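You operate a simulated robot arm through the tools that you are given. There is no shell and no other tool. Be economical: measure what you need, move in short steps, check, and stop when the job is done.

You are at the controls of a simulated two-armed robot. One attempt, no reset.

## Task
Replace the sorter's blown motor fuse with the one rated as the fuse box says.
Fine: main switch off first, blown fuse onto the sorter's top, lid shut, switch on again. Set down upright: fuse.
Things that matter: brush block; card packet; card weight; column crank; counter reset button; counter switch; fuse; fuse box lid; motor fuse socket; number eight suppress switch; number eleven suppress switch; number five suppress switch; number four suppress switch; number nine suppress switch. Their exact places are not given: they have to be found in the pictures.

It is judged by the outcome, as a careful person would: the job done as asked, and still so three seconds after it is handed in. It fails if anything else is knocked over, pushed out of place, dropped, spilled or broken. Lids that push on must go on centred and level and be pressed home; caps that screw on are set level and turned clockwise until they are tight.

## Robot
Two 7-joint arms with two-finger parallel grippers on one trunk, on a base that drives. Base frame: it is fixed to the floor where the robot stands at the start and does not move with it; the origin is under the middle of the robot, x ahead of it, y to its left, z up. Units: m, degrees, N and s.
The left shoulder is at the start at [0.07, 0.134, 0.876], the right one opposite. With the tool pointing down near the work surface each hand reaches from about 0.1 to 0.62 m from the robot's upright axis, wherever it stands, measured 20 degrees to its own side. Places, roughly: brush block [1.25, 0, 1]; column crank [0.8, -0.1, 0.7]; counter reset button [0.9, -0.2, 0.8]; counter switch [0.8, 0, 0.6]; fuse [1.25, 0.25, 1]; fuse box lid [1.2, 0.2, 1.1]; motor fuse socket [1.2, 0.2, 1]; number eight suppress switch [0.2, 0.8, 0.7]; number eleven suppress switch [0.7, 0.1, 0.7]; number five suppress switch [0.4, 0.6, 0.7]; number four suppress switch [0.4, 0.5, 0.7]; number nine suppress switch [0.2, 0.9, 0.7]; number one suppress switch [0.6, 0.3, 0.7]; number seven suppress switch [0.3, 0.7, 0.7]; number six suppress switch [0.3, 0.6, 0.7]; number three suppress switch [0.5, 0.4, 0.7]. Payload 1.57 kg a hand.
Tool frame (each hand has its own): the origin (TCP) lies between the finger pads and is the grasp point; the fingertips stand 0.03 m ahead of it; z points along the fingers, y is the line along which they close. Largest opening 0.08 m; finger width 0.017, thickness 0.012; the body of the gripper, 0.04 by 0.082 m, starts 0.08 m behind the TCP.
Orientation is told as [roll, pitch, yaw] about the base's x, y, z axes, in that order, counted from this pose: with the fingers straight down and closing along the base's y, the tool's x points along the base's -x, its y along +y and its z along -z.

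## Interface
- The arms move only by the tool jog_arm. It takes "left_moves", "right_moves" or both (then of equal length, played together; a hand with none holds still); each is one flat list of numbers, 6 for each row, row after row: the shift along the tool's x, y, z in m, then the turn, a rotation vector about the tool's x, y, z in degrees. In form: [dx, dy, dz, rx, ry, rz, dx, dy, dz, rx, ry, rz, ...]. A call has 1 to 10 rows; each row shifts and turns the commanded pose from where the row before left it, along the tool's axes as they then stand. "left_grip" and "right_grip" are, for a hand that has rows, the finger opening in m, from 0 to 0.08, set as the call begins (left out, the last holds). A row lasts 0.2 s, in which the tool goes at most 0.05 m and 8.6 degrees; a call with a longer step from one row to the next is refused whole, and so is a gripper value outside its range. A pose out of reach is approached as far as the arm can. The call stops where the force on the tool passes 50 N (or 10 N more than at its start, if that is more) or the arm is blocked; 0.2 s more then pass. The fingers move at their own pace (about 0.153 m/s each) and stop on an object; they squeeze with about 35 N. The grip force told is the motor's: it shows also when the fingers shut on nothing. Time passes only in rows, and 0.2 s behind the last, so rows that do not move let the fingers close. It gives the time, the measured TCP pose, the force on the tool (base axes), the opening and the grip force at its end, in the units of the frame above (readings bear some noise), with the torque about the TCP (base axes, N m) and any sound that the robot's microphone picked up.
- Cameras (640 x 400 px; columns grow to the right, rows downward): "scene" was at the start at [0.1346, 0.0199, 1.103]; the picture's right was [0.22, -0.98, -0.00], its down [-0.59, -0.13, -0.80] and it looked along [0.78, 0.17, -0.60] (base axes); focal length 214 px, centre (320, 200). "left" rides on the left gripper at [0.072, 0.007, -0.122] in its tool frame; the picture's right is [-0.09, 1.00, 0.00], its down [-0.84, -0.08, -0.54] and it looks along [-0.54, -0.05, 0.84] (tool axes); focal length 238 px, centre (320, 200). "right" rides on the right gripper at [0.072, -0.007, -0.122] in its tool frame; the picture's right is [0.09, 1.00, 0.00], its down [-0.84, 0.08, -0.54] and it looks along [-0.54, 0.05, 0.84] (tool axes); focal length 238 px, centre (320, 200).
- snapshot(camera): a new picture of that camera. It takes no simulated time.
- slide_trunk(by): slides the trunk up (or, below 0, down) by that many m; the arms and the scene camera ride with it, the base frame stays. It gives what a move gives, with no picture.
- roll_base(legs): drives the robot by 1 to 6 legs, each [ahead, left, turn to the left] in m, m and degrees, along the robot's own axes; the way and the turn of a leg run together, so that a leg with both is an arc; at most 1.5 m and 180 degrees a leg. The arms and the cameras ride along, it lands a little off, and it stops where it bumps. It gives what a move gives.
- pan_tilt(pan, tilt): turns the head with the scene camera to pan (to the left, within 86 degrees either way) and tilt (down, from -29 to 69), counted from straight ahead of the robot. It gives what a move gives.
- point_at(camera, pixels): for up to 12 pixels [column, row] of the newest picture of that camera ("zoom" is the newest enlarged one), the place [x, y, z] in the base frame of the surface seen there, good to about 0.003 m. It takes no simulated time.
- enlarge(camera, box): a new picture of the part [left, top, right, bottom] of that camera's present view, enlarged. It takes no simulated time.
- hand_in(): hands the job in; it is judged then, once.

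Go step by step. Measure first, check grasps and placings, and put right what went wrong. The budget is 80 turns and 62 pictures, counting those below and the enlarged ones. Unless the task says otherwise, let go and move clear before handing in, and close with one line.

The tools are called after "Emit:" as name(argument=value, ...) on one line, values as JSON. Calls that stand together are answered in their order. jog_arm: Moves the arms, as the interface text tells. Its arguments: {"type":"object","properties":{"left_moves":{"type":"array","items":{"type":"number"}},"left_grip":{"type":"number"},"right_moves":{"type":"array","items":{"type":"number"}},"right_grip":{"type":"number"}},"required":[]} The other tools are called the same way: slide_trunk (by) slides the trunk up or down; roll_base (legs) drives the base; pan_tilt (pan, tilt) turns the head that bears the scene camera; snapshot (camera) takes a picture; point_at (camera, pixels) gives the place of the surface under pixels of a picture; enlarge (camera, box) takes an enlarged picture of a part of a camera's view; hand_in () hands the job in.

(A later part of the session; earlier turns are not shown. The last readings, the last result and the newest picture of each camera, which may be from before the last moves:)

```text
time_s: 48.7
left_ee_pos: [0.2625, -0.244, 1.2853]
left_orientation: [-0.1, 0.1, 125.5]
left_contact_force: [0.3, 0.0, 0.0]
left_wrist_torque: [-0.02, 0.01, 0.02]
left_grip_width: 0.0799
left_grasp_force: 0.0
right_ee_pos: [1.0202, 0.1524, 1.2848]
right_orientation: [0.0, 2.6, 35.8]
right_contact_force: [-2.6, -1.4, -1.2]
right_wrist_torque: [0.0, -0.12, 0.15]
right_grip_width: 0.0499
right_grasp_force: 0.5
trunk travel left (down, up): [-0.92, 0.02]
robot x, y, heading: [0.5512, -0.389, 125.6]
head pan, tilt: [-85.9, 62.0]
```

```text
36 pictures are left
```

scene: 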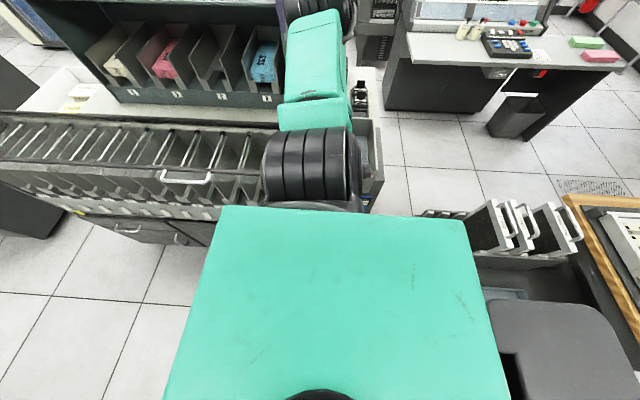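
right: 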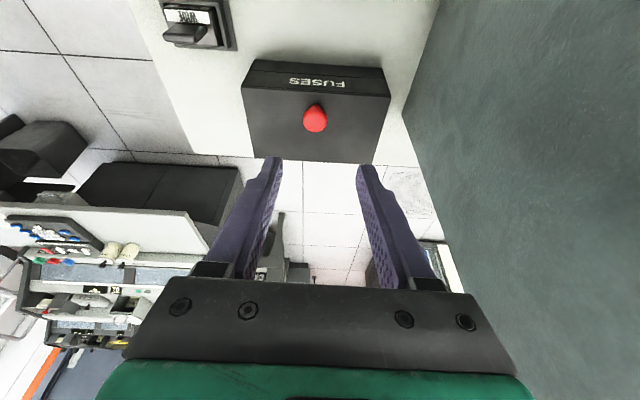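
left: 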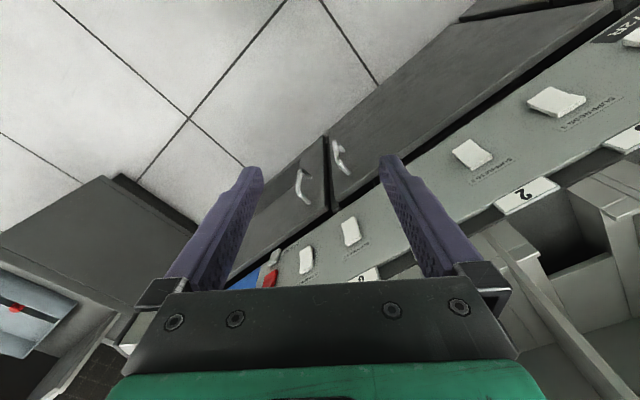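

The hand brushed something at u≈0.46 (the rack's right wall). I back off 0.05 m and check whether the rack moved.

Emit:
roll_base(legs=[[0, 0.08, 0]])

Emit:
snapshot(camera="right")

Emit:
pan_tilt(pan=-75, tilt=40)

Emit:
snapshot(camera="scene")

```text
time_s: 49.8
left_ee_pos: [0.2041, -0.2847, 1.288]
left_orientation: [0.4, 0.0, 125.7]
left_contact_force: [0.7, 1.1, 0.0]
left_wrist_torque: [-0.04, 0.05, 0.0]
left_grip_width: 0.0801
left_grasp_force: 0.0
right_ee_pos: [0.963, 0.1098, 1.2768]
right_orientation: [0.0, 3.3, 35.6]
right_contact_force: [1.2, 0.8, -0.2]
right_wrist_torque: [-0.03, 0.09, -0.01]
right_grip_width: 0.05
right_grasp_force: 0.1
trunk travel left (down, up): [-0.92, 0.02]
robot x, y, heading: [0.4889, -0.432, 125.6]
head pan, tilt: [-85.9, 62.0]
```

```text
35 pictures are left
```

right: 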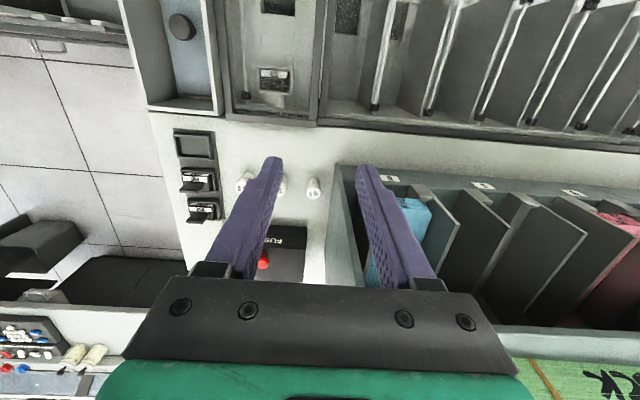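

```text
time_s: 50.7
left_ee_pos: [0.1961, -0.2917, 1.2853]
left_orientation: [-0.2, 0.0, 125.5]
left_contact_force: [0.6, -0.7, 0.3]
left_wrist_torque: [0.03, 0.02, 0.03]
left_grip_width: 0.0799
left_grasp_force: 0.0
right_ee_pos: [0.9539, 0.1035, 1.2838]
right_orientation: [0.1, 2.7, 35.7]
right_contact_force: [0.3, -0.6, 0.0]
right_wrist_torque: [-0.02, -0.03, -0.03]
right_grip_width: 0.05
right_grasp_force: 0.1
trunk travel left (down, up): [-0.92, 0.02]
robot x, y, heading: [0.4822, -0.4348, 125.7]
head pan, tilt: [-75.0, 40.0]
```

```text
34 pictures are left
```

scene: 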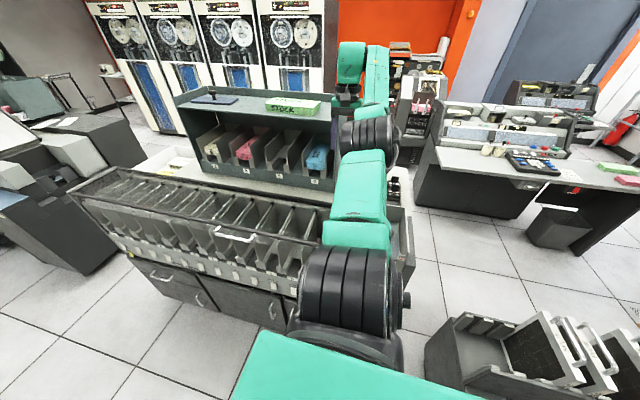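

Nothing seems displaced (rack, STOCK block unmoved). I pull the hand in and to the right to u≈0.54, clear of the rack.

Emit:
jog_arm(right_moves=[0.04, -0.02, 0, 0, 0, 0, 0.04, -0.025, 0, 0, 0, 0, 0.02, -0.04, 0, 0, 0, 0])

```text
time_s: 51.5
left_ee_pos: [0.1965, -0.2926, 1.2845]
left_orientation: [-0.3, 0.0, 125.5]
left_contact_force: [-0.9, 0.2, 0.0]
left_wrist_torque: [0.03, -0.05, 0.01]
left_grip_width: 0.0801
left_grasp_force: 0.1
right_ee_pos: [0.9437, 0.1064, 1.3018]
right_orientation: [-0.2, 2.7, 35.5]
right_contact_force: [0.5, 0.0, 1.0]
right_wrist_torque: [0.04, -0.04, -0.02]
right_grip_width: 0.0498
right_grasp_force: 0.0
right hand out of reach, approached as far as the arm can: row 1, 2, 3
trunk travel left (down, up): [-0.92, 0.02]
robot x, y, heading: [0.4871, -0.4336, 125.7]
head pan, tilt: [-75.0, 40.0]
```

The arm is near a joint limit in this pose. I try turning the tool's yaw back by 30° and then pulling in.

Emit:
jog_arm(right_moves=[0, 0, 0, 0, 0, -8.5, 0, 0, 0, 0, 0, -8.5, 0, 0, 0, 0, 0, -8.5, 0, 0, 0, 0, 0, -8.5, 0.0, -0.04, 0, 0, 0, 0, 0.0, -0.04, 0, 0, 0, 0])

```text
time_s: 52.9
left_ee_pos: [0.1971, -0.2901, 1.286]
left_orientation: [-0.1, 0.0, 125.6]
left_contact_force: [0.3, 0.2, 0.0]
left_wrist_torque: [0.0, -0.01, 0.0]
left_grip_width: 0.0801
left_grasp_force: 0.1
right_ee_pos: [0.8733, 0.158, 1.2777]
right_orientation: [-0.5, 1.9, 55.7]
right_contact_force: [-1.0, -0.7, -0.3]
right_wrist_torque: [0.01, 0.0, 0.02]
right_grip_width: 0.05
right_grasp_force: 0.1
right hand out of reach, approached as far as the arm can: row 1, 2, 3, 4, 5, 6
trunk travel left (down, up): [-0.92, 0.02]
robot x, y, heading: [0.4848, -0.4334, 125.6]
head pan, tilt: [-75.0, 40.0]
```

In flank stance the shoulder hits its limit, so I return to facing the sorter and will use a tilted tool with a lower trunk (longer reach). I back off, turn right and bring the hand to the front.

Emit:
roll_base(legs=[[0, 0.14, 0], [0, 0, -90.2]])

Emit:
jog_arm(right_moves=[0.02, 0.045, 0, 0, 0, -6, 0.02, 0.045, 0, 0, 0, -6, 0.02, 0.045, 0, 0, 0, -6, 0.02, 0.045, 0, 0, 0, -6, 0.02, 0.045, 0, 0, 0, -6, 0.02, 0.045, 0, 0, 0, -6, 0, 0.045, 0, 0, 0, -6, 0, 0.045, 0, 0, 0, -6, 0, 0.045, 0, 0, 0, -6])

```text
time_s: 58.0
left_ee_pos: [0.5168, -0.2296, 1.2844]
left_orientation: [-0.1, 0.0, 35.2]
left_contact_force: [-1.0, 0.3, -0.5]
left_wrist_torque: [0.0, -0.02, 0.0]
left_grip_width: 0.0799
left_grasp_force: 0.0
right_ee_pos: [0.9595, -0.9067, 1.279]
right_orientation: [-0.5, 1.9, -34.7]
right_contact_force: [-0.2, 0.0, 0.1]
right_wrist_torque: [0.01, -0.01, 0.01]
right_grip_width: 0.0499
right_grasp_force: 0.2
trunk travel left (down, up): [-0.92, 0.02]
robot x, y, heading: [0.3716, -0.5174, 35.7]
head pan, tilt: [-75.0, 40.0]
```

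```text
time_s: 60.0
left_ee_pos: [0.5158, -0.2285, 1.2842]
left_orientation: [-0.3, 0.1, 35.3]
left_contact_force: [-0.5, -0.6, -0.2]
left_wrist_torque: [-0.01, 0.0, -0.03]
left_grip_width: 0.0802
left_grasp_force: 0.0
right_ee_pos: [0.9179, -0.4812, 1.2858]
right_orientation: [1.2, 1.6, 19.3]
right_contact_force: [0.5, 0.2, -0.4]
right_wrist_torque: [-0.04, 0.01, 0.03]
right_grip_width: 0.0504
right_grasp_force: 0.0
trunk travel left (down, up): [-0.92, 0.02]
robot x, y, heading: [0.3653, -0.5147, 35.7]
head pan, tilt: [-75.0, 40.0]
```

Hand is at the robot's front-right now. I align yaw, tilt the fingers 43° forward, then drive left 0.21 and ahead 0.42.

Emit:
jog_arm(right_moves=[0.01, 0.035, 0, 0, 0, -4, 0.01, 0.035, 0, 0, 0, -4, 0.01, 0.035, 0, 0, 0, -4, 0.01, 0.02, 0, 0, 0, -4, 0, 0, 0, 0, -8.5, 0, 0, 0, 0, 0, -8.5, 0, 0, 0, 0, 0, -8.5, 0, 0, 0, 0, 0, -8.5, 0, 0, 0, 0, 0, -8.5, 0])

Emit:
roll_base(legs=[[0, -0.0, -0.2], [0, 0.21, 0], [0.415, 0, 0]])

Emit:
pan_tilt(pan=-5, tilt=45)

Emit:
snapshot(camera="scene")

```text
time_s: 62.0
left_ee_pos: [0.5149, -0.2299, 1.2864]
left_orientation: [0.0, 0.0, 35.3]
left_contact_force: [-0.2, -0.4, -0.3]
left_wrist_torque: [0.01, 0.0, 0.03]
left_grip_width: 0.08
left_grasp_force: 0.2
right_ee_pos: [0.8325, -0.3884, 1.2889]
right_orientation: [2.2, -41.5, 33.9]
right_contact_force: [0.6, 0.1, -0.2]
right_wrist_torque: [0.04, 0.0, 0.0]
right_grip_width: 0.0502
right_grasp_force: 0.0
trunk travel left (down, up): [-0.92, 0.02]
robot x, y, heading: [0.3684, -0.5173, 35.6]
head pan, tilt: [-75.0, 40.0]
```

```text
time_s: 66.2
left_ee_pos: [0.7269, 0.1834, 1.2846]
left_orientation: [-0.1, 0.2, 35.8]
left_contact_force: [0.4, -0.4, 0.1]
left_wrist_torque: [-0.05, 0.01, 0.0]
left_grip_width: 0.0798
left_grasp_force: 0.0
right_ee_pos: [1.0441, 0.0264, 1.2877]
right_orientation: [2.2, -41.2, 34.4]
right_contact_force: [0.6, 0.2, -0.1]
right_wrist_torque: [0.01, -0.01, 0.02]
right_grip_width: 0.0501
right_grasp_force: 0.1
trunk travel left (down, up): [-0.92, 0.02]
robot x, y, heading: [0.5834, -0.1083, 35.8]
head pan, tilt: [-75.0, 40.0]
stopped in leg 3: the robot was blocked; the commanded pose is now the measured one
```

```text
time_s: 67.6
left_ee_pos: [0.7251, 0.1809, 1.2851]
left_orientation: [0.0, 0.0, 35.8]
left_contact_force: [0.1, -0.4, 0.3]
left_wrist_torque: [0.04, -0.04, 0.01]
left_grip_width: 0.08
left_grasp_force: 0.0
right_ee_pos: [1.0432, 0.0262, 1.2893]
right_orientation: [2.2, -41.3, 34.3]
right_contact_force: [0.9, -0.1, 0.6]
right_wrist_torque: [0.0, -0.01, 0.03]
right_grip_width: 0.0502
right_grasp_force: 0.1
trunk travel left (down, up): [-0.92, 0.02]
robot x, y, heading: [0.5817, -0.1094, 35.9]
head pan, tilt: [-5.0, 45.0]
```

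```text
33 pictures are left
```

scene: 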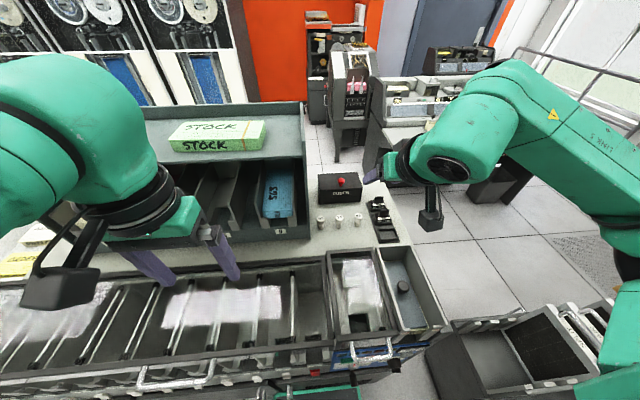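

Base is now against the sorter (n≈0.414), the right shoulder in line with the box. I lower the trunk 0.15 m and reach forward above the knob, tool tilted 41°.

Emit:
slide_trunk(by=-0.13)

Emit:
jog_arm(right_moves=[-0.027, 0.007, 0.024, 0, 0, 0, -0.027, 0.007, 0.024, 0, 0, 0, -0.027, 0.007, 0.024, 0, 0, 0, -0.027, 0.007, 0.024, 0, 0, 0], right_grip=0.05)

Emit:
snapshot(camera="right")

```text
time_s: 69.2
left_ee_pos: [0.725, 0.1814, 1.1557]
left_orientation: [-0.1, 0.0, 35.7]
left_contact_force: [-0.1, 0.3, -0.6]
left_wrist_torque: [0.02, -0.05, 0.0]
left_grip_width: 0.0797
left_grasp_force: 0.1
right_ee_pos: [1.0427, 0.0256, 1.1586]
right_orientation: [2.3, -41.3, 34.3]
right_contact_force: [0.6, -0.7, -0.7]
right_wrist_torque: [-0.03, -0.01, -0.01]
right_grip_width: 0.0498
right_grasp_force: 0.1
trunk travel left (down, up): [-0.79, 0.15]
robot x, y, heading: [0.5798, -0.1074, 36.2]
head pan, tilt: [-5.0, 45.0]
```

```text
time_s: 70.2
left_ee_pos: [0.7258, 0.1827, 1.1549]
left_orientation: [-0.1, 0.1, 35.7]
left_contact_force: [0.0, 0.2, -0.7]
left_wrist_torque: [-0.01, -0.02, -0.01]
left_grip_width: 0.0798
left_grasp_force: 0.1
right_ee_pos: [1.1467, 0.1335, 1.1573]
right_orientation: [2.1, -41.3, 34.5]
right_contact_force: [0.3, -0.6, -1.1]
right_wrist_torque: [-0.03, 0.03, 0.0]
right_grip_width: 0.0501
right_grasp_force: 0.1
trunk travel left (down, up): [-0.79, 0.15]
robot x, y, heading: [0.5806, -0.1065, 36.1]
head pan, tilt: [-5.0, 45.0]
```

```text
32 pictures are left
```

right: 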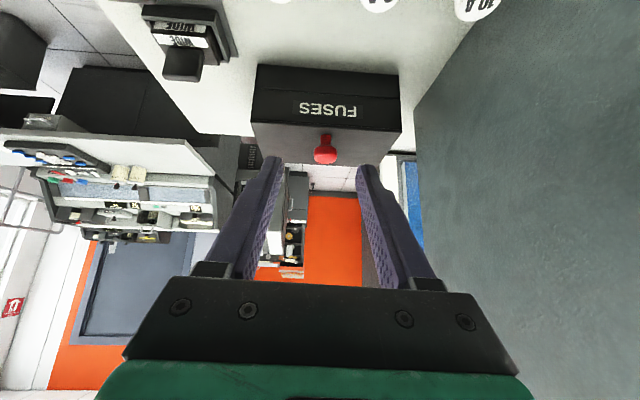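

Knob shows at (325,150). I measure its parts from here.

Emit:
point_at(camera="right", pixels=[[325, 155], [325, 149], [314, 155], [337, 155], [325, 139], [257, 118], [398, 128], [262, 160], [325, 97], [325, 75]])

```text
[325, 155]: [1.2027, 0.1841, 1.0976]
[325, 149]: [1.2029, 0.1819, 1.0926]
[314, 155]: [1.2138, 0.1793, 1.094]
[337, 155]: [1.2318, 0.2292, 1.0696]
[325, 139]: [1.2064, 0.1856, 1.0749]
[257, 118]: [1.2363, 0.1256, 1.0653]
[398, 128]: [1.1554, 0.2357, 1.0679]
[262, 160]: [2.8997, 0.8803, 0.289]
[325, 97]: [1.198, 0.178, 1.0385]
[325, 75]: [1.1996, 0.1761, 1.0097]
```

Knob centre ≈ (1.211,0.190,1.09). I move the open fingers onto it along the tilted tool and close.

Emit:
jog_arm(right_moves=[-0.007, 0.0033, 0.0314, 0, 0, 0, -0.007, 0.0033, 0.0314, 0, 0, 0, -0.007, 0.0033, 0.0314, 0, 0, 0])

Emit:
snapshot(camera="right")

```text
time_s: 71.0
left_ee_pos: [0.7255, 0.1818, 1.1557]
left_orientation: [-0.1, 0.1, 35.7]
left_contact_force: [-0.6, -0.7, -0.1]
left_wrist_torque: [0.02, -0.01, -0.02]
left_grip_width: 0.0801
left_grasp_force: 0.0
right_ee_pos: [1.2017, 0.1881, 1.1028]
right_orientation: [2.1, -41.3, 34.4]
right_contact_force: [0.1, 0.3, 0.1]
right_wrist_torque: [-0.02, 0.0, 0.0]
right_grip_width: 0.0499
right_grasp_force: 0.2
trunk travel left (down, up): [-0.79, 0.15]
robot x, y, heading: [0.5805, -0.1098, 35.9]
head pan, tilt: [-5.0, 45.0]
```

```text
31 pictures are left
```

right: 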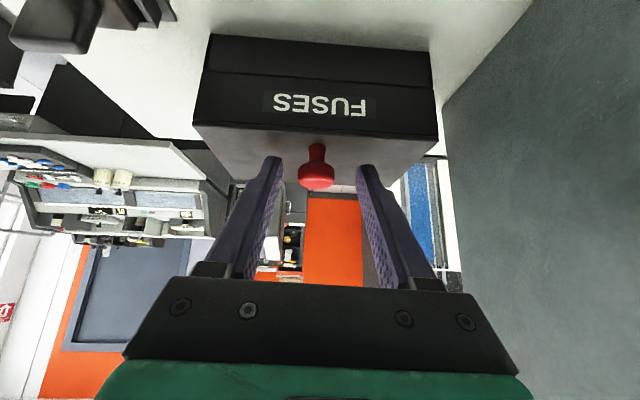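

The knob head (316,170) sits between the fingers. I close on it and lift along a 15° arc about the back hinge.

Emit:
jog_arm(right_moves=[0, 0, 0, 0, 0, 0, 0, 0, 0, 0, 0, 0, -0.012, 0, 0.0003, 0, 0, 0, -0.0116, 0, 0.0018, 0, 0, 0], right_grip=0)

Emit:
snapshot(camera="scene")

Emit:
enlarge(camera="scene", box=[300, 150, 420, 240])

```text
time_s: 72.0
left_ee_pos: [0.7244, 0.179, 1.1575]
left_orientation: [0.0, -0.2, 35.7]
left_contact_force: [0.5, 0.8, 0.4]
left_wrist_torque: [0.03, 0.01, 0.02]
left_grip_width: 0.08
left_grasp_force: 0.1
right_ee_pos: [1.2158, 0.194, 1.1173]
right_orientation: [2.3, -41.4, 34.3]
right_contact_force: [-6.5, -11.1, -5.7]
right_wrist_torque: [-0.79, 0.97, -0.06]
right_grip_width: 0.0232
right_grasp_force: 35.6
trunk travel left (down, up): [-0.79, 0.15]
robot x, y, heading: [0.5842, -0.106, 35.8]
head pan, tilt: [-5.0, 45.0]
```

```text
30 pictures are left
```

scene: 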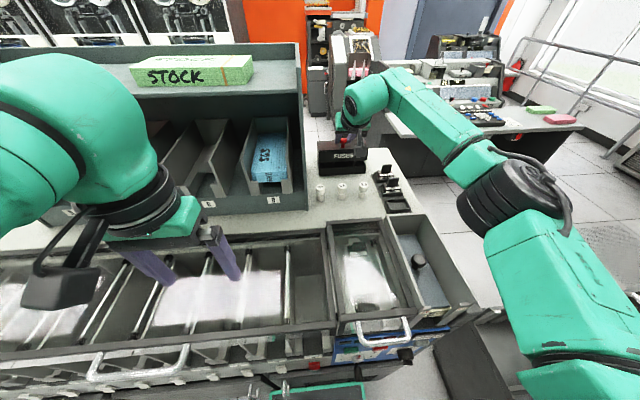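

```text
4.44 times, centred on (360, 195) of scene
```

zoom: 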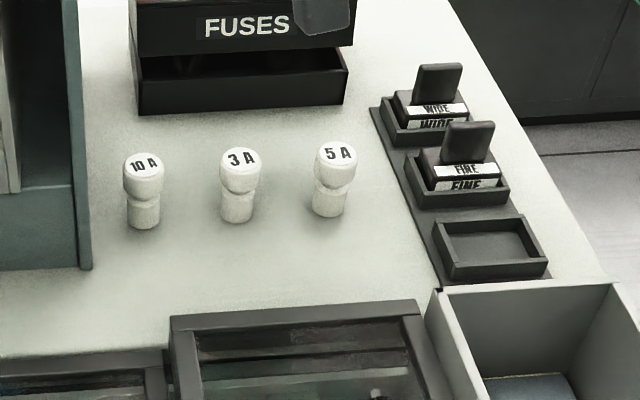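

The lid is opening at the front (enlarged, (240,70)), hinged behind. I carry on along the arc to about 45°.

Emit:
jog_arm(right_moves=[-0.0114, 0, 0.0032, 0, 0, 0, -0.0109, 0, 0.0047, 0, 0, 0, -0.0103, 0, 0.006, 0, 0, 0, -0.0094, 0, 0.0074, 0, 0, 0])

Emit:
enlarge(camera="scene", box=[290, 110, 410, 200])

```text
time_s: 73.0
left_ee_pos: [0.7211, 0.176, 1.1571]
left_orientation: [0.0, -0.3, 35.7]
left_contact_force: [-0.4, 0.0, 0.1]
left_wrist_torque: [-0.04, 0.01, 0.01]
left_grip_width: 0.0802
left_grasp_force: 0.1
right_ee_pos: [1.2497, 0.2196, 1.1359]
right_orientation: [2.4, -42.1, 34.1]
right_contact_force: [0.1, -11.2, 16.6]
right_wrist_torque: [-0.28, 0.09, -0.17]
right_grip_width: 0.0223
right_grasp_force: 35.5
trunk travel left (down, up): [-0.79, 0.15]
robot x, y, heading: [0.5827, -0.1052, 36.0]
head pan, tilt: [-5.0, 45.0]
```

```text
4.44 times, centred on (350, 155) of scene
```

zoom: 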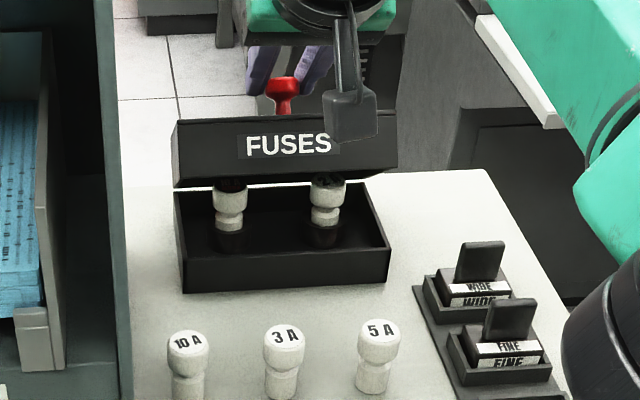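

The lid is at about 45° with two fuses visible inside. I continue the arc, a bit higher to relieve the 17 N.

Emit:
jog_arm(right_moves=[-0.0103, 0, 0.006, 0, 0, 0, -0.0071, 0, 0.0095, 0, 0, 0, -0.0059, 0, 0.0104, 0, 0, 0])

Emit:
enlarge(camera="scene", box=[290, 110, 410, 200])

```text
time_s: 73.8
left_ee_pos: [0.721, 0.1772, 1.1591]
left_orientation: [0.2, -0.4, 35.7]
left_contact_force: [-0.5, -0.1, -0.2]
left_wrist_torque: [-0.02, -0.01, 0.01]
left_grip_width: 0.0796
left_grasp_force: 0.2
right_ee_pos: [1.2499, 0.2188, 1.1367]
right_orientation: [2.4, -42.0, 34.2]
right_contact_force: [7.6, -6.5, 26.9]
right_wrist_torque: [0.45, -0.79, 0.06]
right_grip_width: 0.022
right_grasp_force: 35.3
right hand out of reach, approached as far as the arm can: row 1, 2, 3
trunk travel left (down, up): [-0.79, 0.15]
robot x, y, heading: [0.5842, -0.1069, 35.8]
head pan, tilt: [-5.0, 45.0]
```

```text
4.44 times, centred on (350, 155) of scene
```

zoom: 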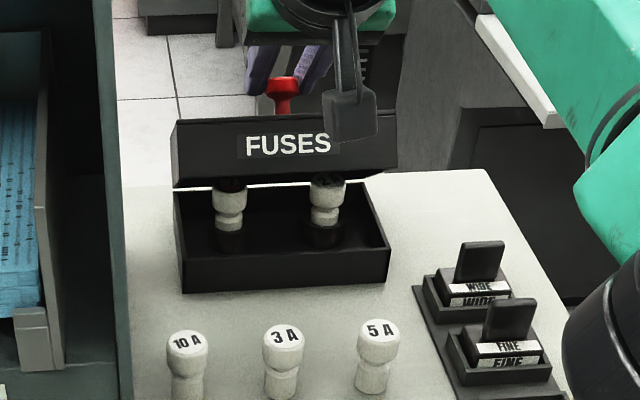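

Reach ends at about 45-50° with this tilt. I tilt the hand further (the knob pivots in the pads) to gain reach and go on.

Emit:
jog_arm(right_moves=[0, 0, 0, 0, -6, 0, 0, 0, 0, 0, -6, 0, 0, 0, 0, 0, -6, 0, -0.0061, 0, 0.0102, 0, 0, 0, -0.0039, 0, 0.0111, 0, 0, 0, -0.003, 0, 0.0111, 0, 0, 0])

Emit:
enlarge(camera="scene", box=[290, 110, 410, 200])

```text
time_s: 75.2
left_ee_pos: [0.7171, 0.1748, 1.159]
left_orientation: [0.0, -0.5, 35.8]
left_contact_force: [0.6, 0.0, -0.3]
left_wrist_torque: [0.02, 0.02, 0.0]
left_grip_width: 0.08
left_grasp_force: 0.1
right_ee_pos: [1.2748, 0.2382, 1.1351]
right_orientation: [3.8, -60.3, 32.5]
right_contact_force: [-1.4, -12.1, 32.6]
right_wrist_torque: [-0.61, 0.8, -0.02]
right_grip_width: 0.0208
right_grasp_force: 33.9
trunk travel left (down, up): [-0.79, 0.15]
robot x, y, heading: [0.5834, -0.106, 36.1]
head pan, tilt: [-5.0, 45.0]
```

```text
4.44 times, centred on (350, 155) of scene
```

zoom: 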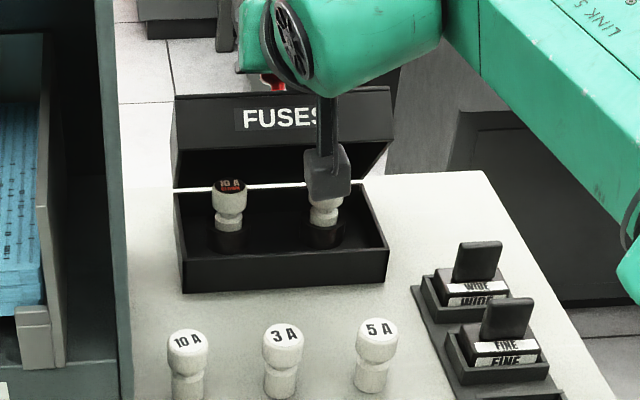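

The lid stands at ~62° and the 10 A (red label) motor-side fuse shows at (230,187). I release to see whether the lid holds by itself.

Emit:
jog_arm(right_moves=[0, 0, 0, 0, 0, 0, 0, 0, -0.02, 0, 0, 0, 0, 0, -0.03, 0, 0, 0], right_grip=0.06)

Emit:
enlarge(camera="scene", box=[290, 110, 410, 200])

```text
time_s: 76.0
left_ee_pos: [0.7248, 0.1802, 1.1565]
left_orientation: [0.0, -0.1, 35.8]
left_contact_force: [-0.3, -0.4, -0.1]
left_wrist_torque: [0.02, 0.0, 0.0]
left_grip_width: 0.0799
left_grasp_force: 0.1
right_ee_pos: [1.2455, 0.2171, 1.147]
right_orientation: [3.3, -59.1, 32.9]
right_contact_force: [0.2, 0.6, -0.4]
right_wrist_torque: [0.02, 0.01, 0.01]
right_grip_width: 0.0601
right_grasp_force: 0.0
trunk travel left (down, up): [-0.79, 0.15]
robot x, y, heading: [0.5797, -0.1074, 35.9]
head pan, tilt: [-5.0, 45.0]
```

```text
4.44 times, centred on (350, 155) of scene
```

zoom: 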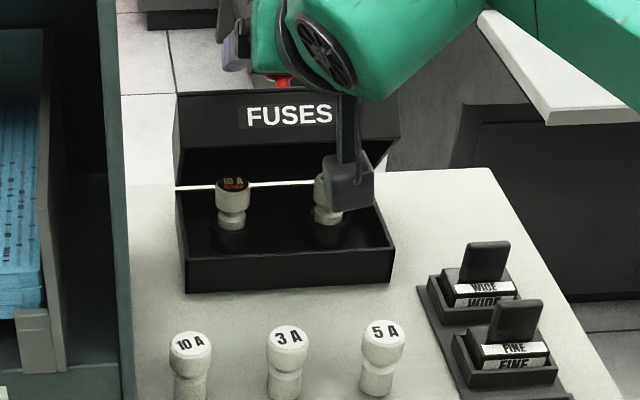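

The lid stays put — a friction hinge. I retract, close the fingers, and come down in front of its free edge to push it on from beneath.

Emit:
jog_arm(right_moves=[0, 0, -0.04, 0, 0, 0, 0, 0, -0.04, 0, 0, 0, 0.032, 0, 0.0193, 0, 0, 0, 0.032, 0, 0.0193, 0, 0, 0], right_grip=0)

Emit:
snapshot(camera="right")

Emit:
enlarge(camera="scene", box=[290, 110, 410, 200])

```text
time_s: 77.0
left_ee_pos: [0.7248, 0.1819, 1.1561]
left_orientation: [-0.1, 0.1, 35.7]
left_contact_force: [0.6, -0.4, -0.1]
left_wrist_torque: [0.01, 0.02, 0.01]
left_grip_width: 0.0799
left_grasp_force: 0.0
right_ee_pos: [1.1914, 0.1803, 1.1122]
right_orientation: [3.4, -59.3, 32.9]
right_contact_force: [-0.7, 0.5, -0.4]
right_wrist_torque: [-0.01, 0.02, -0.01]
right_grip_width: 0.0
right_grasp_force: 21.1
trunk travel left (down, up): [-0.79, 0.15]
robot x, y, heading: [0.5802, -0.1071, 36.0]
head pan, tilt: [-5.0, 45.0]
```

```text
24 pictures are left
```

right: 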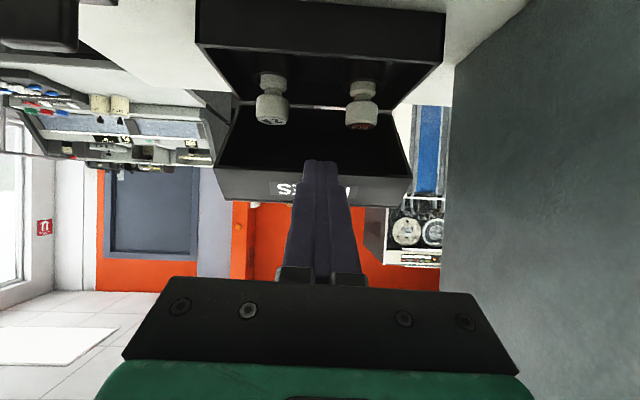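

```text
4.44 times, centred on (350, 155) of scene
```

zoom: 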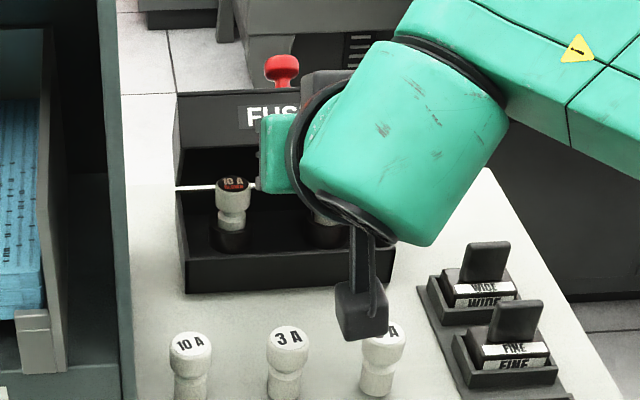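

The two fuses inside show at (270,110) and (362,115); the tip is about in front of the lid's edge. I measure fuses and lid edge.

Emit:
point_at(camera="right", pixels=[[270, 118], [362, 122], [270, 75], [362, 80], [260, 172], [385, 180], [290, 150], [260, 195], [300, 108], [300, 40], [240, 150]])

Emit:
point_at(camera="zoom", pixels=[[233, 184], [180, 130], [230, 170], [220, 110], [185, 235], [200, 140], [250, 230]])

```text
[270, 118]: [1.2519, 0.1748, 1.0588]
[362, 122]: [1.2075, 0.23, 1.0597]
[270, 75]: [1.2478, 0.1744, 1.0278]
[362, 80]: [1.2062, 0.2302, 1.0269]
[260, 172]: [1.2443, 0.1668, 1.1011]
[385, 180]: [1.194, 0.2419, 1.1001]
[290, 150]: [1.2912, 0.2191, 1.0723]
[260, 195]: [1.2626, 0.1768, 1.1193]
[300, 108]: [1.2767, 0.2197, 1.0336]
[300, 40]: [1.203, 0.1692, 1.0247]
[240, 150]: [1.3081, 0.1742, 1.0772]
```

```text
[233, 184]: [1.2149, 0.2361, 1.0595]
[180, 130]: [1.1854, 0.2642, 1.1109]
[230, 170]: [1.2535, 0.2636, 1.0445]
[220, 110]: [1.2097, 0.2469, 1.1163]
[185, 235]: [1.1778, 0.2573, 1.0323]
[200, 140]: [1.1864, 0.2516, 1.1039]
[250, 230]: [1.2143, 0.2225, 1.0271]
```

Lid edge is at z≈1.10, n≈1.116; fuse tops at z≈1.06 at u 0.504 and 0.575, so u 0.539 passes between them. I dip the tip to z≈1.082 and push forward inside the lid.

Emit:
jog_arm(right_moves=[0.0129, 0, 0.0077, 0, 0, 0, -0.0129, 0, 0.0214, 0, 0, 0, -0.0129, 0, 0.0214, 0, 0, 0, -0.0129, 0, 0.0214, 0, 0, 0, -0.0129, 0, 0.0214, 0, 0, 0, -0.006, 0, 0.01, 0, 0, 0])

Emit:
enlarge(camera="scene", box=[290, 110, 410, 200])

```text
time_s: 78.4
left_ee_pos: [0.7231, 0.1808, 1.1564]
left_orientation: [-0.2, 0.1, 35.6]
left_contact_force: [0.1, -0.4, -0.2]
left_wrist_torque: [-0.01, 0.01, 0.03]
left_grip_width: 0.0799
left_grasp_force: 0.0
right_ee_pos: [1.2788, 0.2436, 1.1015]
right_orientation: [3.2, -59.2, 33.0]
right_contact_force: [0.0, -0.4, -0.6]
right_wrist_torque: [0.01, 0.01, 0.01]
right_grip_width: 0.0
right_grasp_force: 21.0
trunk travel left (down, up): [-0.79, 0.15]
robot x, y, heading: [0.5831, -0.1067, 35.7]
head pan, tilt: [-5.0, 45.0]
```

```text
4.44 times, centred on (350, 155) of scene
```

zoom: 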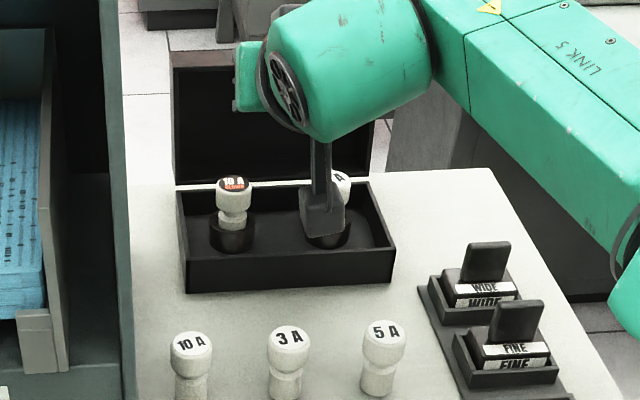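

The lid is about upright now, force nil. I push 15 mm more, then withdraw back and up for a look inside.

Emit:
jog_arm(right_moves=[-0.008, 0, 0.0128, 0, 0, 0, 0.008, 0, -0.0128, 0, 0, 0, 0, 0, -0.04, 0, 0, 0, 0, 0, -0.04, 0, 0, 0, -0.02, 0, -0.04, 0, 0, 0, -0.02, 0, -0.04, 0, 0, 0])

Emit:
enlarge(camera="scene", box=[310, 125, 400, 195])

Emit:
snapshot(camera="right")

```text
time_s: 79.8
left_ee_pos: [0.7227, 0.1798, 1.1567]
left_orientation: [0.0, -0.1, 35.6]
left_contact_force: [-0.3, -1.0, 0.4]
left_wrist_torque: [0.03, -0.03, 0.0]
left_grip_width: 0.08
left_grasp_force: 0.0
right_ee_pos: [1.1855, 0.1711, 1.2181]
right_orientation: [3.3, -59.4, 33.0]
right_contact_force: [-0.7, -0.3, -0.1]
right_wrist_torque: [0.01, 0.0, 0.02]
right_grip_width: 0.0
right_grasp_force: 21.3
trunk travel left (down, up): [-0.79, 0.15]
robot x, y, heading: [0.5826, -0.1039, 36.0]
head pan, tilt: [-5.0, 45.0]
```

```text
5.71 times, centred on (355, 160) of scene
```

zoom: 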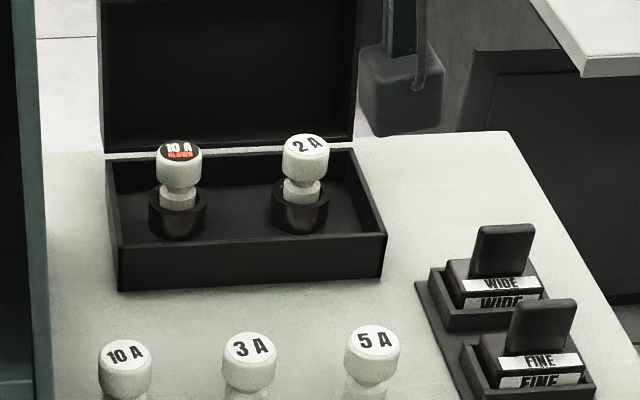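

```text
20 pictures are left
```

right: 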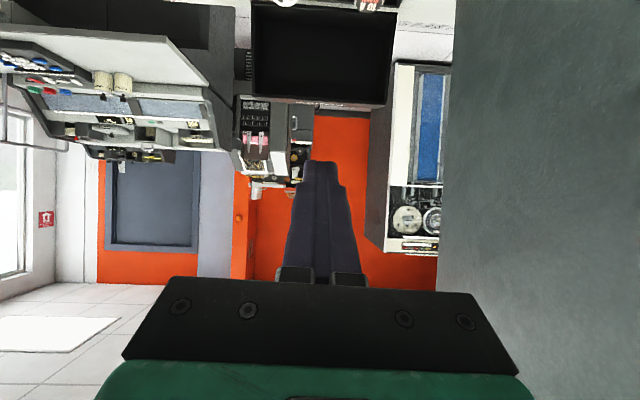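

Inside: left socket holds "10 A BLOWN", right one 2 A; no rating text yet visible. I set the hand upright further back to look steeply into the box with its camera.

Emit:
jog_arm(right_moves=[0.0257, 0, -0.042, 0, 0, 0, 0.0257, 0, -0.042, 0, 0, 0, 0, 0, 0, 0, 8.5, 0, 0, 0, 0, 0, 8.5, 0, 0, 0, 0, 0, 8.5, 0, 0, 0, 0, 0, 8.5, 0, 0, 0, 0, 0, 8.5, 0, 0, 0, 0, 0, 8.5, 0, 0, 0, 0, 0, 8, 0], right_grip=0.06)

Emit:
enlarge(camera="right", box=[220, 60, 420, 260])

```text
time_s: 81.8
left_ee_pos: [0.7248, 0.183, 1.156]
left_orientation: [-0.1, 0.1, 35.6]
left_contact_force: [0.6, 0.4, -0.9]
left_wrist_torque: [-0.02, -0.01, 0.0]
left_grip_width: 0.0801
left_grasp_force: 0.0
right_ee_pos: [1.1051, 0.1185, 1.2138]
right_orientation: [1.5, -0.2, 36.0]
right_contact_force: [0.0, 0.8, -0.8]
right_wrist_torque: [-0.02, -0.05, 0.0]
right_grip_width: 0.06
right_grasp_force: 0.0
trunk travel left (down, up): [-0.79, 0.15]
robot x, y, heading: [0.5797, -0.1072, 36.1]
head pan, tilt: [-5.0, 45.0]
```

```text
2.00 times, centred on (320, 160) of right
```

zoom: 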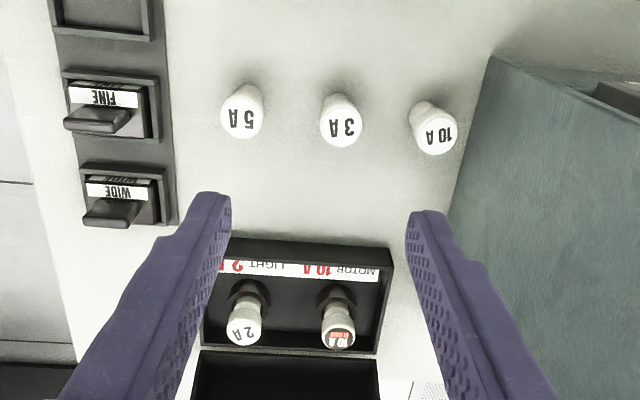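

A strip on the inner front wall reads "MOTOR 10 A / LIGHT 2 A". I enlarge to be sure.

Emit:
enlarge(camera="right", box=[315, 175, 425, 240])

Emit:
point_at(camera="zoom", pixels=[[423, 349], [250, 349]])

```text
5.82 times, centred on (370, 208) of right
```

zoom: 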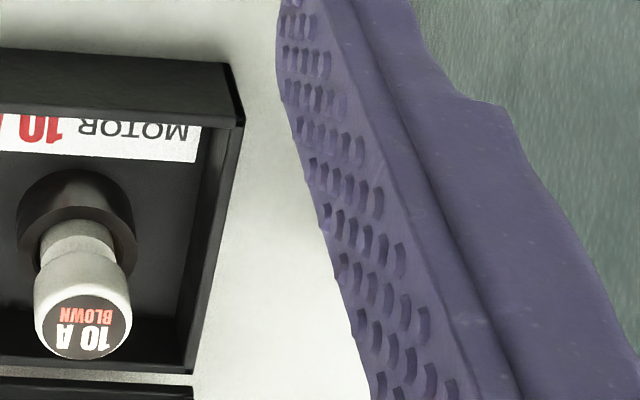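

```text
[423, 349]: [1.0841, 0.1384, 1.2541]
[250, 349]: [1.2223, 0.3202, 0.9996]
```

The box says MOTOR 10 A, so the 10 A spare goes in. It stands close to the rack wall; I measure the rack's front right edge and the spare.

Emit:
point_at(camera="scene", pixels=[[302, 205], [303, 180], [301, 150], [299, 110], [295, 205], [307, 205], [306, 180], [303, 120]])

Emit:
snapshot(camera="right")

Emit:
point_at(camera="right", pixels=[[437, 117], [435, 95], [437, 127], [466, 90], [460, 140], [480, 100], [445, 165], [390, 125], [340, 120], [389, 233], [342, 228]])

```text
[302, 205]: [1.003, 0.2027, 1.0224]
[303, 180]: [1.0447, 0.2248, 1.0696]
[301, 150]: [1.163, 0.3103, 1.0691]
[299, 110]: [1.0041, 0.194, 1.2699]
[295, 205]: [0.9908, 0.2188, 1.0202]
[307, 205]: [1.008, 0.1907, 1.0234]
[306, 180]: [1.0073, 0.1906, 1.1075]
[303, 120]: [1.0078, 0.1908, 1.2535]
```

```text
17 pictures are left
```

right: 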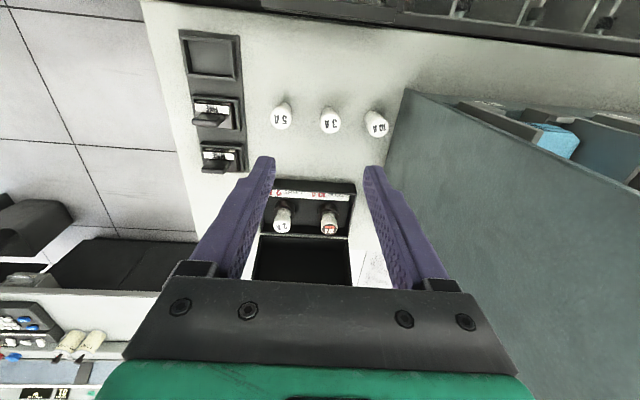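

```text
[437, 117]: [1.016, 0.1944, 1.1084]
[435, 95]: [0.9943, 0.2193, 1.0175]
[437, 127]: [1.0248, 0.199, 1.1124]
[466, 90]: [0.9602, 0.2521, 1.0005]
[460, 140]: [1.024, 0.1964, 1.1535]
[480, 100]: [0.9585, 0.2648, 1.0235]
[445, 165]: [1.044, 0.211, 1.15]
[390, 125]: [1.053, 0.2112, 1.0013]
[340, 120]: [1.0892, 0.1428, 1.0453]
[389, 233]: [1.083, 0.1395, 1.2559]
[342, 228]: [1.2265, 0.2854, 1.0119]
```

Rack edge is at u≈0.425, n≥0.935; the spare 10 A at u 0.458, n 0.979 will be taken with the hand turned 90°. First the blown fuse at (1.215,0.236): I tilt 40° and go to a pre-grasp point.

Emit:
jog_arm(right_moves=[0, 0, 0, 0, -8, 0, 0, 0, 0, 0, -8, 0, 0, 0, 0, 0, -8, 0, 0, 0, 0, 0, -8, 0, 0, 0, 0, 0, -8, 0, -0.0038, 0.008, 0.0413, 0, 0, 0, -0.0038, 0.008, 0.0413, 0, 0, 0, -0.0038, 0.008, 0.0413, 0, 0, 0, -0.0038, 0.008, 0.0413, 0, 0, 0], right_grip=0.045)

Emit:
snapshot(camera="right")

```text
time_s: 83.8
left_ee_pos: [0.7247, 0.183, 1.1556]
left_orientation: [-0.1, 0.0, 35.6]
left_contact_force: [0.3, 0.4, -1.3]
left_wrist_torque: [-0.04, 0.02, 0.01]
left_grip_width: 0.0799
left_grasp_force: 0.2
right_ee_pos: [1.1818, 0.2137, 1.0982]
right_orientation: [2.1, -40.4, 34.4]
right_contact_force: [0.7, 0.9, -0.2]
right_wrist_torque: [-0.01, 0.05, -0.03]
right_grip_width: 0.045
right_grasp_force: 0.0
trunk travel left (down, up): [-0.79, 0.15]
robot x, y, heading: [0.5838, -0.1074, 35.6]
head pan, tilt: [-5.0, 45.0]
```

```text
16 pictures are left
```

right: 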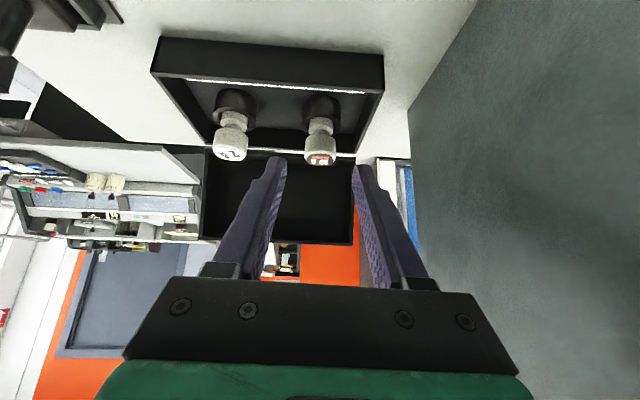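

Emit:
point_at(camera="right", pixels=[[319, 159], [319, 150], [308, 150], [331, 150], [319, 138], [319, 128], [319, 118], [319, 100], [230, 150], [270, 155]])

```text
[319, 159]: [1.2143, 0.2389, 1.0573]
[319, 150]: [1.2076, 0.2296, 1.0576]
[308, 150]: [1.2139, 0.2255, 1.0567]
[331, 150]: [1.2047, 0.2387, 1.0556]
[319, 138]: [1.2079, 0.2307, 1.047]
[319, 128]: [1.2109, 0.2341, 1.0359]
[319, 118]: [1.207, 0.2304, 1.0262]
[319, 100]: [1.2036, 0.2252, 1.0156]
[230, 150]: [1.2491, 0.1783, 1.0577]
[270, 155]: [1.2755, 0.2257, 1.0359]
```

Fuse head centre ≈ (1.217,0.236), head z 1.04-1.06, well lined up at (319,150). I go in 0.05 m along the tool and close.

Emit:
jog_arm(right_moves=[-0.0004, -0.0005, 0.0253, 0, 0, 0, -0.0004, -0.0005, 0.0253, 0, 0, 0])

Emit:
jog_arm(right_moves=[0, 0, 0, 0, 0, 0, 0, 0, 0, 0, 0, 0, 0, 0, 0, 0, 0, 0], right_grip=0.0)

Emit:
snapshot(camera="right")

```text
time_s: 84.4
left_ee_pos: [0.726, 0.1834, 1.1556]
left_orientation: [-0.1, 0.2, 35.7]
left_contact_force: [1.3, -1.1, 0.1]
left_wrist_torque: [-0.03, 0.01, 0.0]
left_grip_width: 0.0798
left_grasp_force: 0.1
right_ee_pos: [1.2113, 0.2354, 1.0595]
right_orientation: [2.0, -40.3, 34.4]
right_contact_force: [-0.2, -0.5, 0.5]
right_wrist_torque: [0.01, 0.01, 0.02]
right_grip_width: 0.0449
right_grasp_force: 0.1
trunk travel left (down, up): [-0.79, 0.15]
robot x, y, heading: [0.5831, -0.1052, 35.8]
head pan, tilt: [-5.0, 45.0]
```

```text
time_s: 85.2
left_ee_pos: [0.7236, 0.1815, 1.1563]
left_orientation: [0.0, 0.1, 35.7]
left_contact_force: [0.9, -0.1, -0.5]
left_wrist_torque: [0.01, 0.01, -0.01]
left_grip_width: 0.0803
left_grasp_force: 0.1
right_ee_pos: [1.2097, 0.2315, 1.0625]
right_orientation: [2.2, -40.2, 34.4]
right_contact_force: [-0.2, 0.4, 0.6]
right_wrist_torque: [0.02, 0.01, 0.03]
right_grip_width: 0.0244
right_grasp_force: 34.8
trunk travel left (down, up): [-0.79, 0.15]
robot x, y, heading: [0.5802, -0.1044, 36.0]
head pan, tilt: [-5.0, 45.0]
```

```text
15 pictures are left
```

right: 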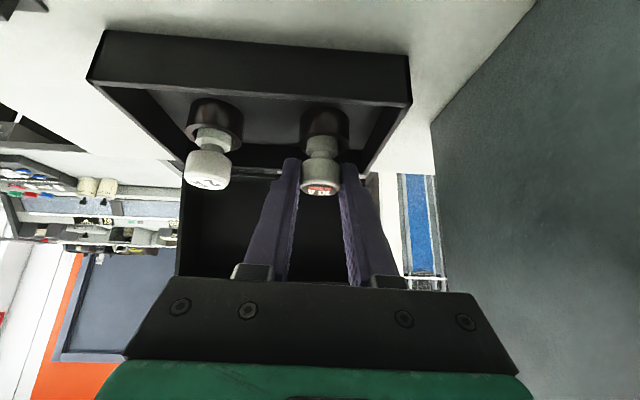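

The fuse head is held (0.0244 m). I pull straight up 0.06 m.

Emit:
jog_arm(right_moves=[-0.0078, 0, -0.0092, 0, 0, 0, -0.0078, 0, -0.0092, 0, 0, 0, -0.0078, 0, -0.0092, 0, 0, 0, -0.0078, 0, -0.0092, 0, 0, 0, -0.0078, 0, -0.0092, 0, 0, 0])

Emit:
enlarge(camera="right", box=[220, 40, 420, 240])

```text
time_s: 86.4
left_ee_pos: [0.7242, 0.1823, 1.1566]
left_orientation: [-0.1, 0.0, 35.7]
left_contact_force: [0.1, -0.2, -0.1]
left_wrist_torque: [0.0, 0.02, 0.0]
left_grip_width: 0.0798
left_grasp_force: 0.0
right_ee_pos: [1.2097, 0.2319, 1.1219]
right_orientation: [2.1, -40.3, 34.4]
right_contact_force: [-0.5, 0.7, -0.2]
right_wrist_torque: [0.0, 0.02, 0.02]
right_grip_width: 0.0244
right_grasp_force: 34.9
trunk travel left (down, up): [-0.79, 0.15]
robot x, y, heading: [0.582, -0.1097, 35.9]
head pan, tilt: [-5.0, 45.0]
```

```text
2.00 times, centred on (320, 140) of right
```

zoom: 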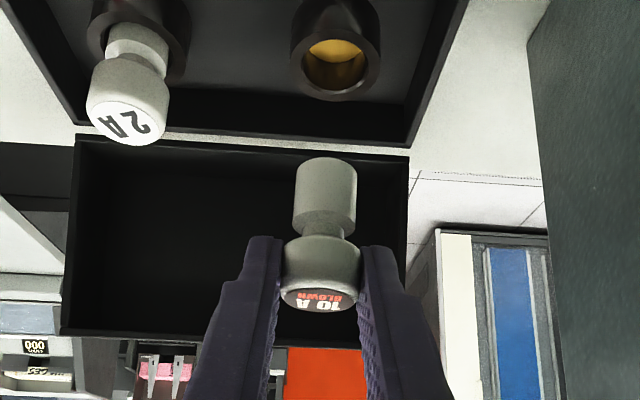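

The blown fuse is out; its socket's brass shows at (337,50). I measure the socket and carry the fuse to a free spot on the top at u 0.54, n 0.918.

Emit:
point_at(camera="zoom", pixels=[[297, 45], [376, 45], [337, 92], [337, 15], [337, 50], [337, 75], [325, 165], [325, 215]])

Emit:
jog_arm(right_moves=[-0.013, 0, -0.0153, 0, 0, 0, 0.0325, -0.0077, -0.0276, 0, 0, 0, 0.0325, -0.0077, -0.0276, 0, 0, 0, 0.0325, -0.0077, -0.0276, 0, 0, 0, 0.0325, -0.0077, -0.0276, 0, 0, 0, 0.0325, -0.0077, -0.0276, 0, 0, 0, 0.0259, 0, 0.0305, 0, 0, 0, 0.0259, 0, 0.0305, 0, 0, 0])

Emit:
snapshot(camera="right")

```text
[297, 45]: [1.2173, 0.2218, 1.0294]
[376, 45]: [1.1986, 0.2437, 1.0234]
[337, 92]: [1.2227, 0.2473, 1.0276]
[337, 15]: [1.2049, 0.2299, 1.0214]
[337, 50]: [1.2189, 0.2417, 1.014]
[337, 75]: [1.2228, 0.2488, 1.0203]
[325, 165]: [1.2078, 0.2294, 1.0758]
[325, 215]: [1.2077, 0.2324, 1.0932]
```

```text
time_s: 88.2
left_ee_pos: [0.7257, 0.1818, 1.157]
left_orientation: [0.0, 0.1, 35.7]
left_contact_force: [0.0, -0.4, -0.3]
left_wrist_torque: [0.0, 0.01, 0.03]
left_grip_width: 0.0801
left_grasp_force: 0.0
right_ee_pos: [1.0618, 0.0785, 1.0589]
right_orientation: [2.3, -40.3, 34.4]
right_contact_force: [0.3, 0.3, -0.2]
right_wrist_torque: [0.01, 0.02, 0.01]
right_grip_width: 0.0244
right_grasp_force: 34.6
trunk travel left (down, up): [-0.79, 0.15]
robot x, y, heading: [0.5794, -0.1031, 35.9]
head pan, tilt: [-5.0, 45.0]
```

```text
13 pictures are left
```

right: 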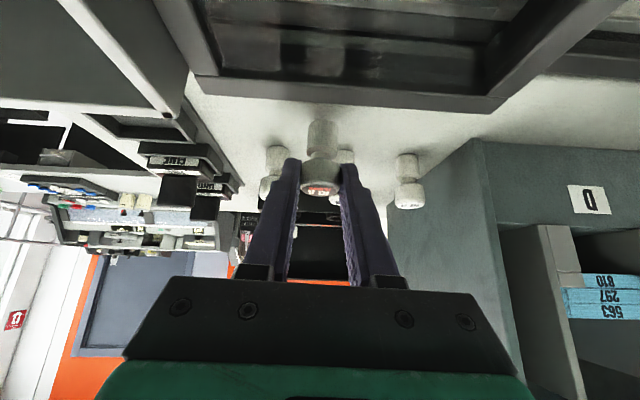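

The fuse hangs over clear counter at about 8 mm height. I lower in small steps watching the force.

Emit:
jog_arm(right_moves=[0.0019, 0, 0.0023, 0, 0, 0, 0.0019, 0, 0.0023, 0, 0, 0])

Emit:
point_at(camera="right", pixels=[[322, 124], [322, 128], [300, 110], [322, 150], [275, 150], [408, 160], [322, 190]])

```text
time_s: 88.8
left_ee_pos: [0.7257, 0.1813, 1.1563]
left_orientation: [0.0, -0.1, 35.7]
left_contact_force: [0.5, 0.6, -0.6]
left_wrist_torque: [-0.01, 0.0, -0.01]
left_grip_width: 0.0801
left_grasp_force: 0.0
right_ee_pos: [1.0589, 0.0781, 1.0547]
right_orientation: [2.2, -40.4, 34.4]
right_contact_force: [0.1, -0.1, 0.1]
right_wrist_torque: [-0.02, 0.01, -0.02]
right_grip_width: 0.0242
right_grasp_force: 35.3
trunk travel left (down, up): [-0.79, 0.15]
robot x, y, heading: [0.5818, -0.1071, 36.2]
head pan, tilt: [-5.0, 45.0]
```

```text
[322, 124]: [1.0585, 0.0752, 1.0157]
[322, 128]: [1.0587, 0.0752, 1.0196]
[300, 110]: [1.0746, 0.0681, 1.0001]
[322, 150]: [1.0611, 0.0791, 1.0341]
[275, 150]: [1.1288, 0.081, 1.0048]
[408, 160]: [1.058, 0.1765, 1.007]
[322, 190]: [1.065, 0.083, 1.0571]
```

No contact yet. I continue down 4 mm.

Emit:
jog_arm(right_moves=[0.0013, 0, 0.0015, 0, 0, 0, 0.0013, 0, 0.0015, 0, 0, 0])

Emit:
jog_arm(right_moves=[0.0006, 0, 0.0008, 0, 0, 0, 0.0006, 0, 0.0008, 0, 0, 0])

Emit:
enlarge(camera="right", box=[250, 90, 400, 210])

```text
time_s: 89.4
left_ee_pos: [0.7243, 0.1807, 1.1554]
left_orientation: [0.0, 0.1, 35.7]
left_contact_force: [0.0, -1.0, 0.1]
left_wrist_torque: [-0.02, 0.02, -0.03]
left_grip_width: 0.0801
left_grasp_force: 0.1
right_ee_pos: [1.0593, 0.0768, 1.0521]
right_orientation: [2.1, -40.3, 34.4]
right_contact_force: [-0.1, -0.9, 0.4]
right_wrist_torque: [-0.01, -0.01, -0.01]
right_grip_width: 0.0247
right_grasp_force: 35.2
trunk travel left (down, up): [-0.79, 0.15]
robot x, y, heading: [0.5823, -0.1054, 36.1]
head pan, tilt: [-5.0, 45.0]
```

```text
time_s: 90.0
left_ee_pos: [0.7237, 0.1805, 1.157]
left_orientation: [0.1, 0.0, 35.8]
left_contact_force: [-0.1, -0.4, -0.3]
left_wrist_torque: [-0.01, 0.01, 0.0]
left_grip_width: 0.0798
left_grasp_force: 0.1
right_ee_pos: [1.059, 0.0772, 1.0506]
right_orientation: [2.1, -40.3, 34.4]
right_contact_force: [0.5, -0.2, 0.5]
right_wrist_torque: [-0.01, 0.02, -0.06]
right_grip_width: 0.0243
right_grasp_force: 35.5
trunk travel left (down, up): [-0.79, 0.15]
robot x, y, heading: [0.5807, -0.104, 35.9]
head pan, tilt: [-5.0, 45.0]
```

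```text
3.33 times, centred on (325, 150) of right
```

zoom: 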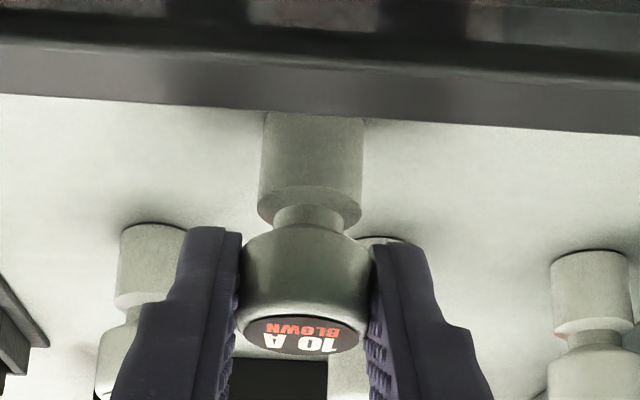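

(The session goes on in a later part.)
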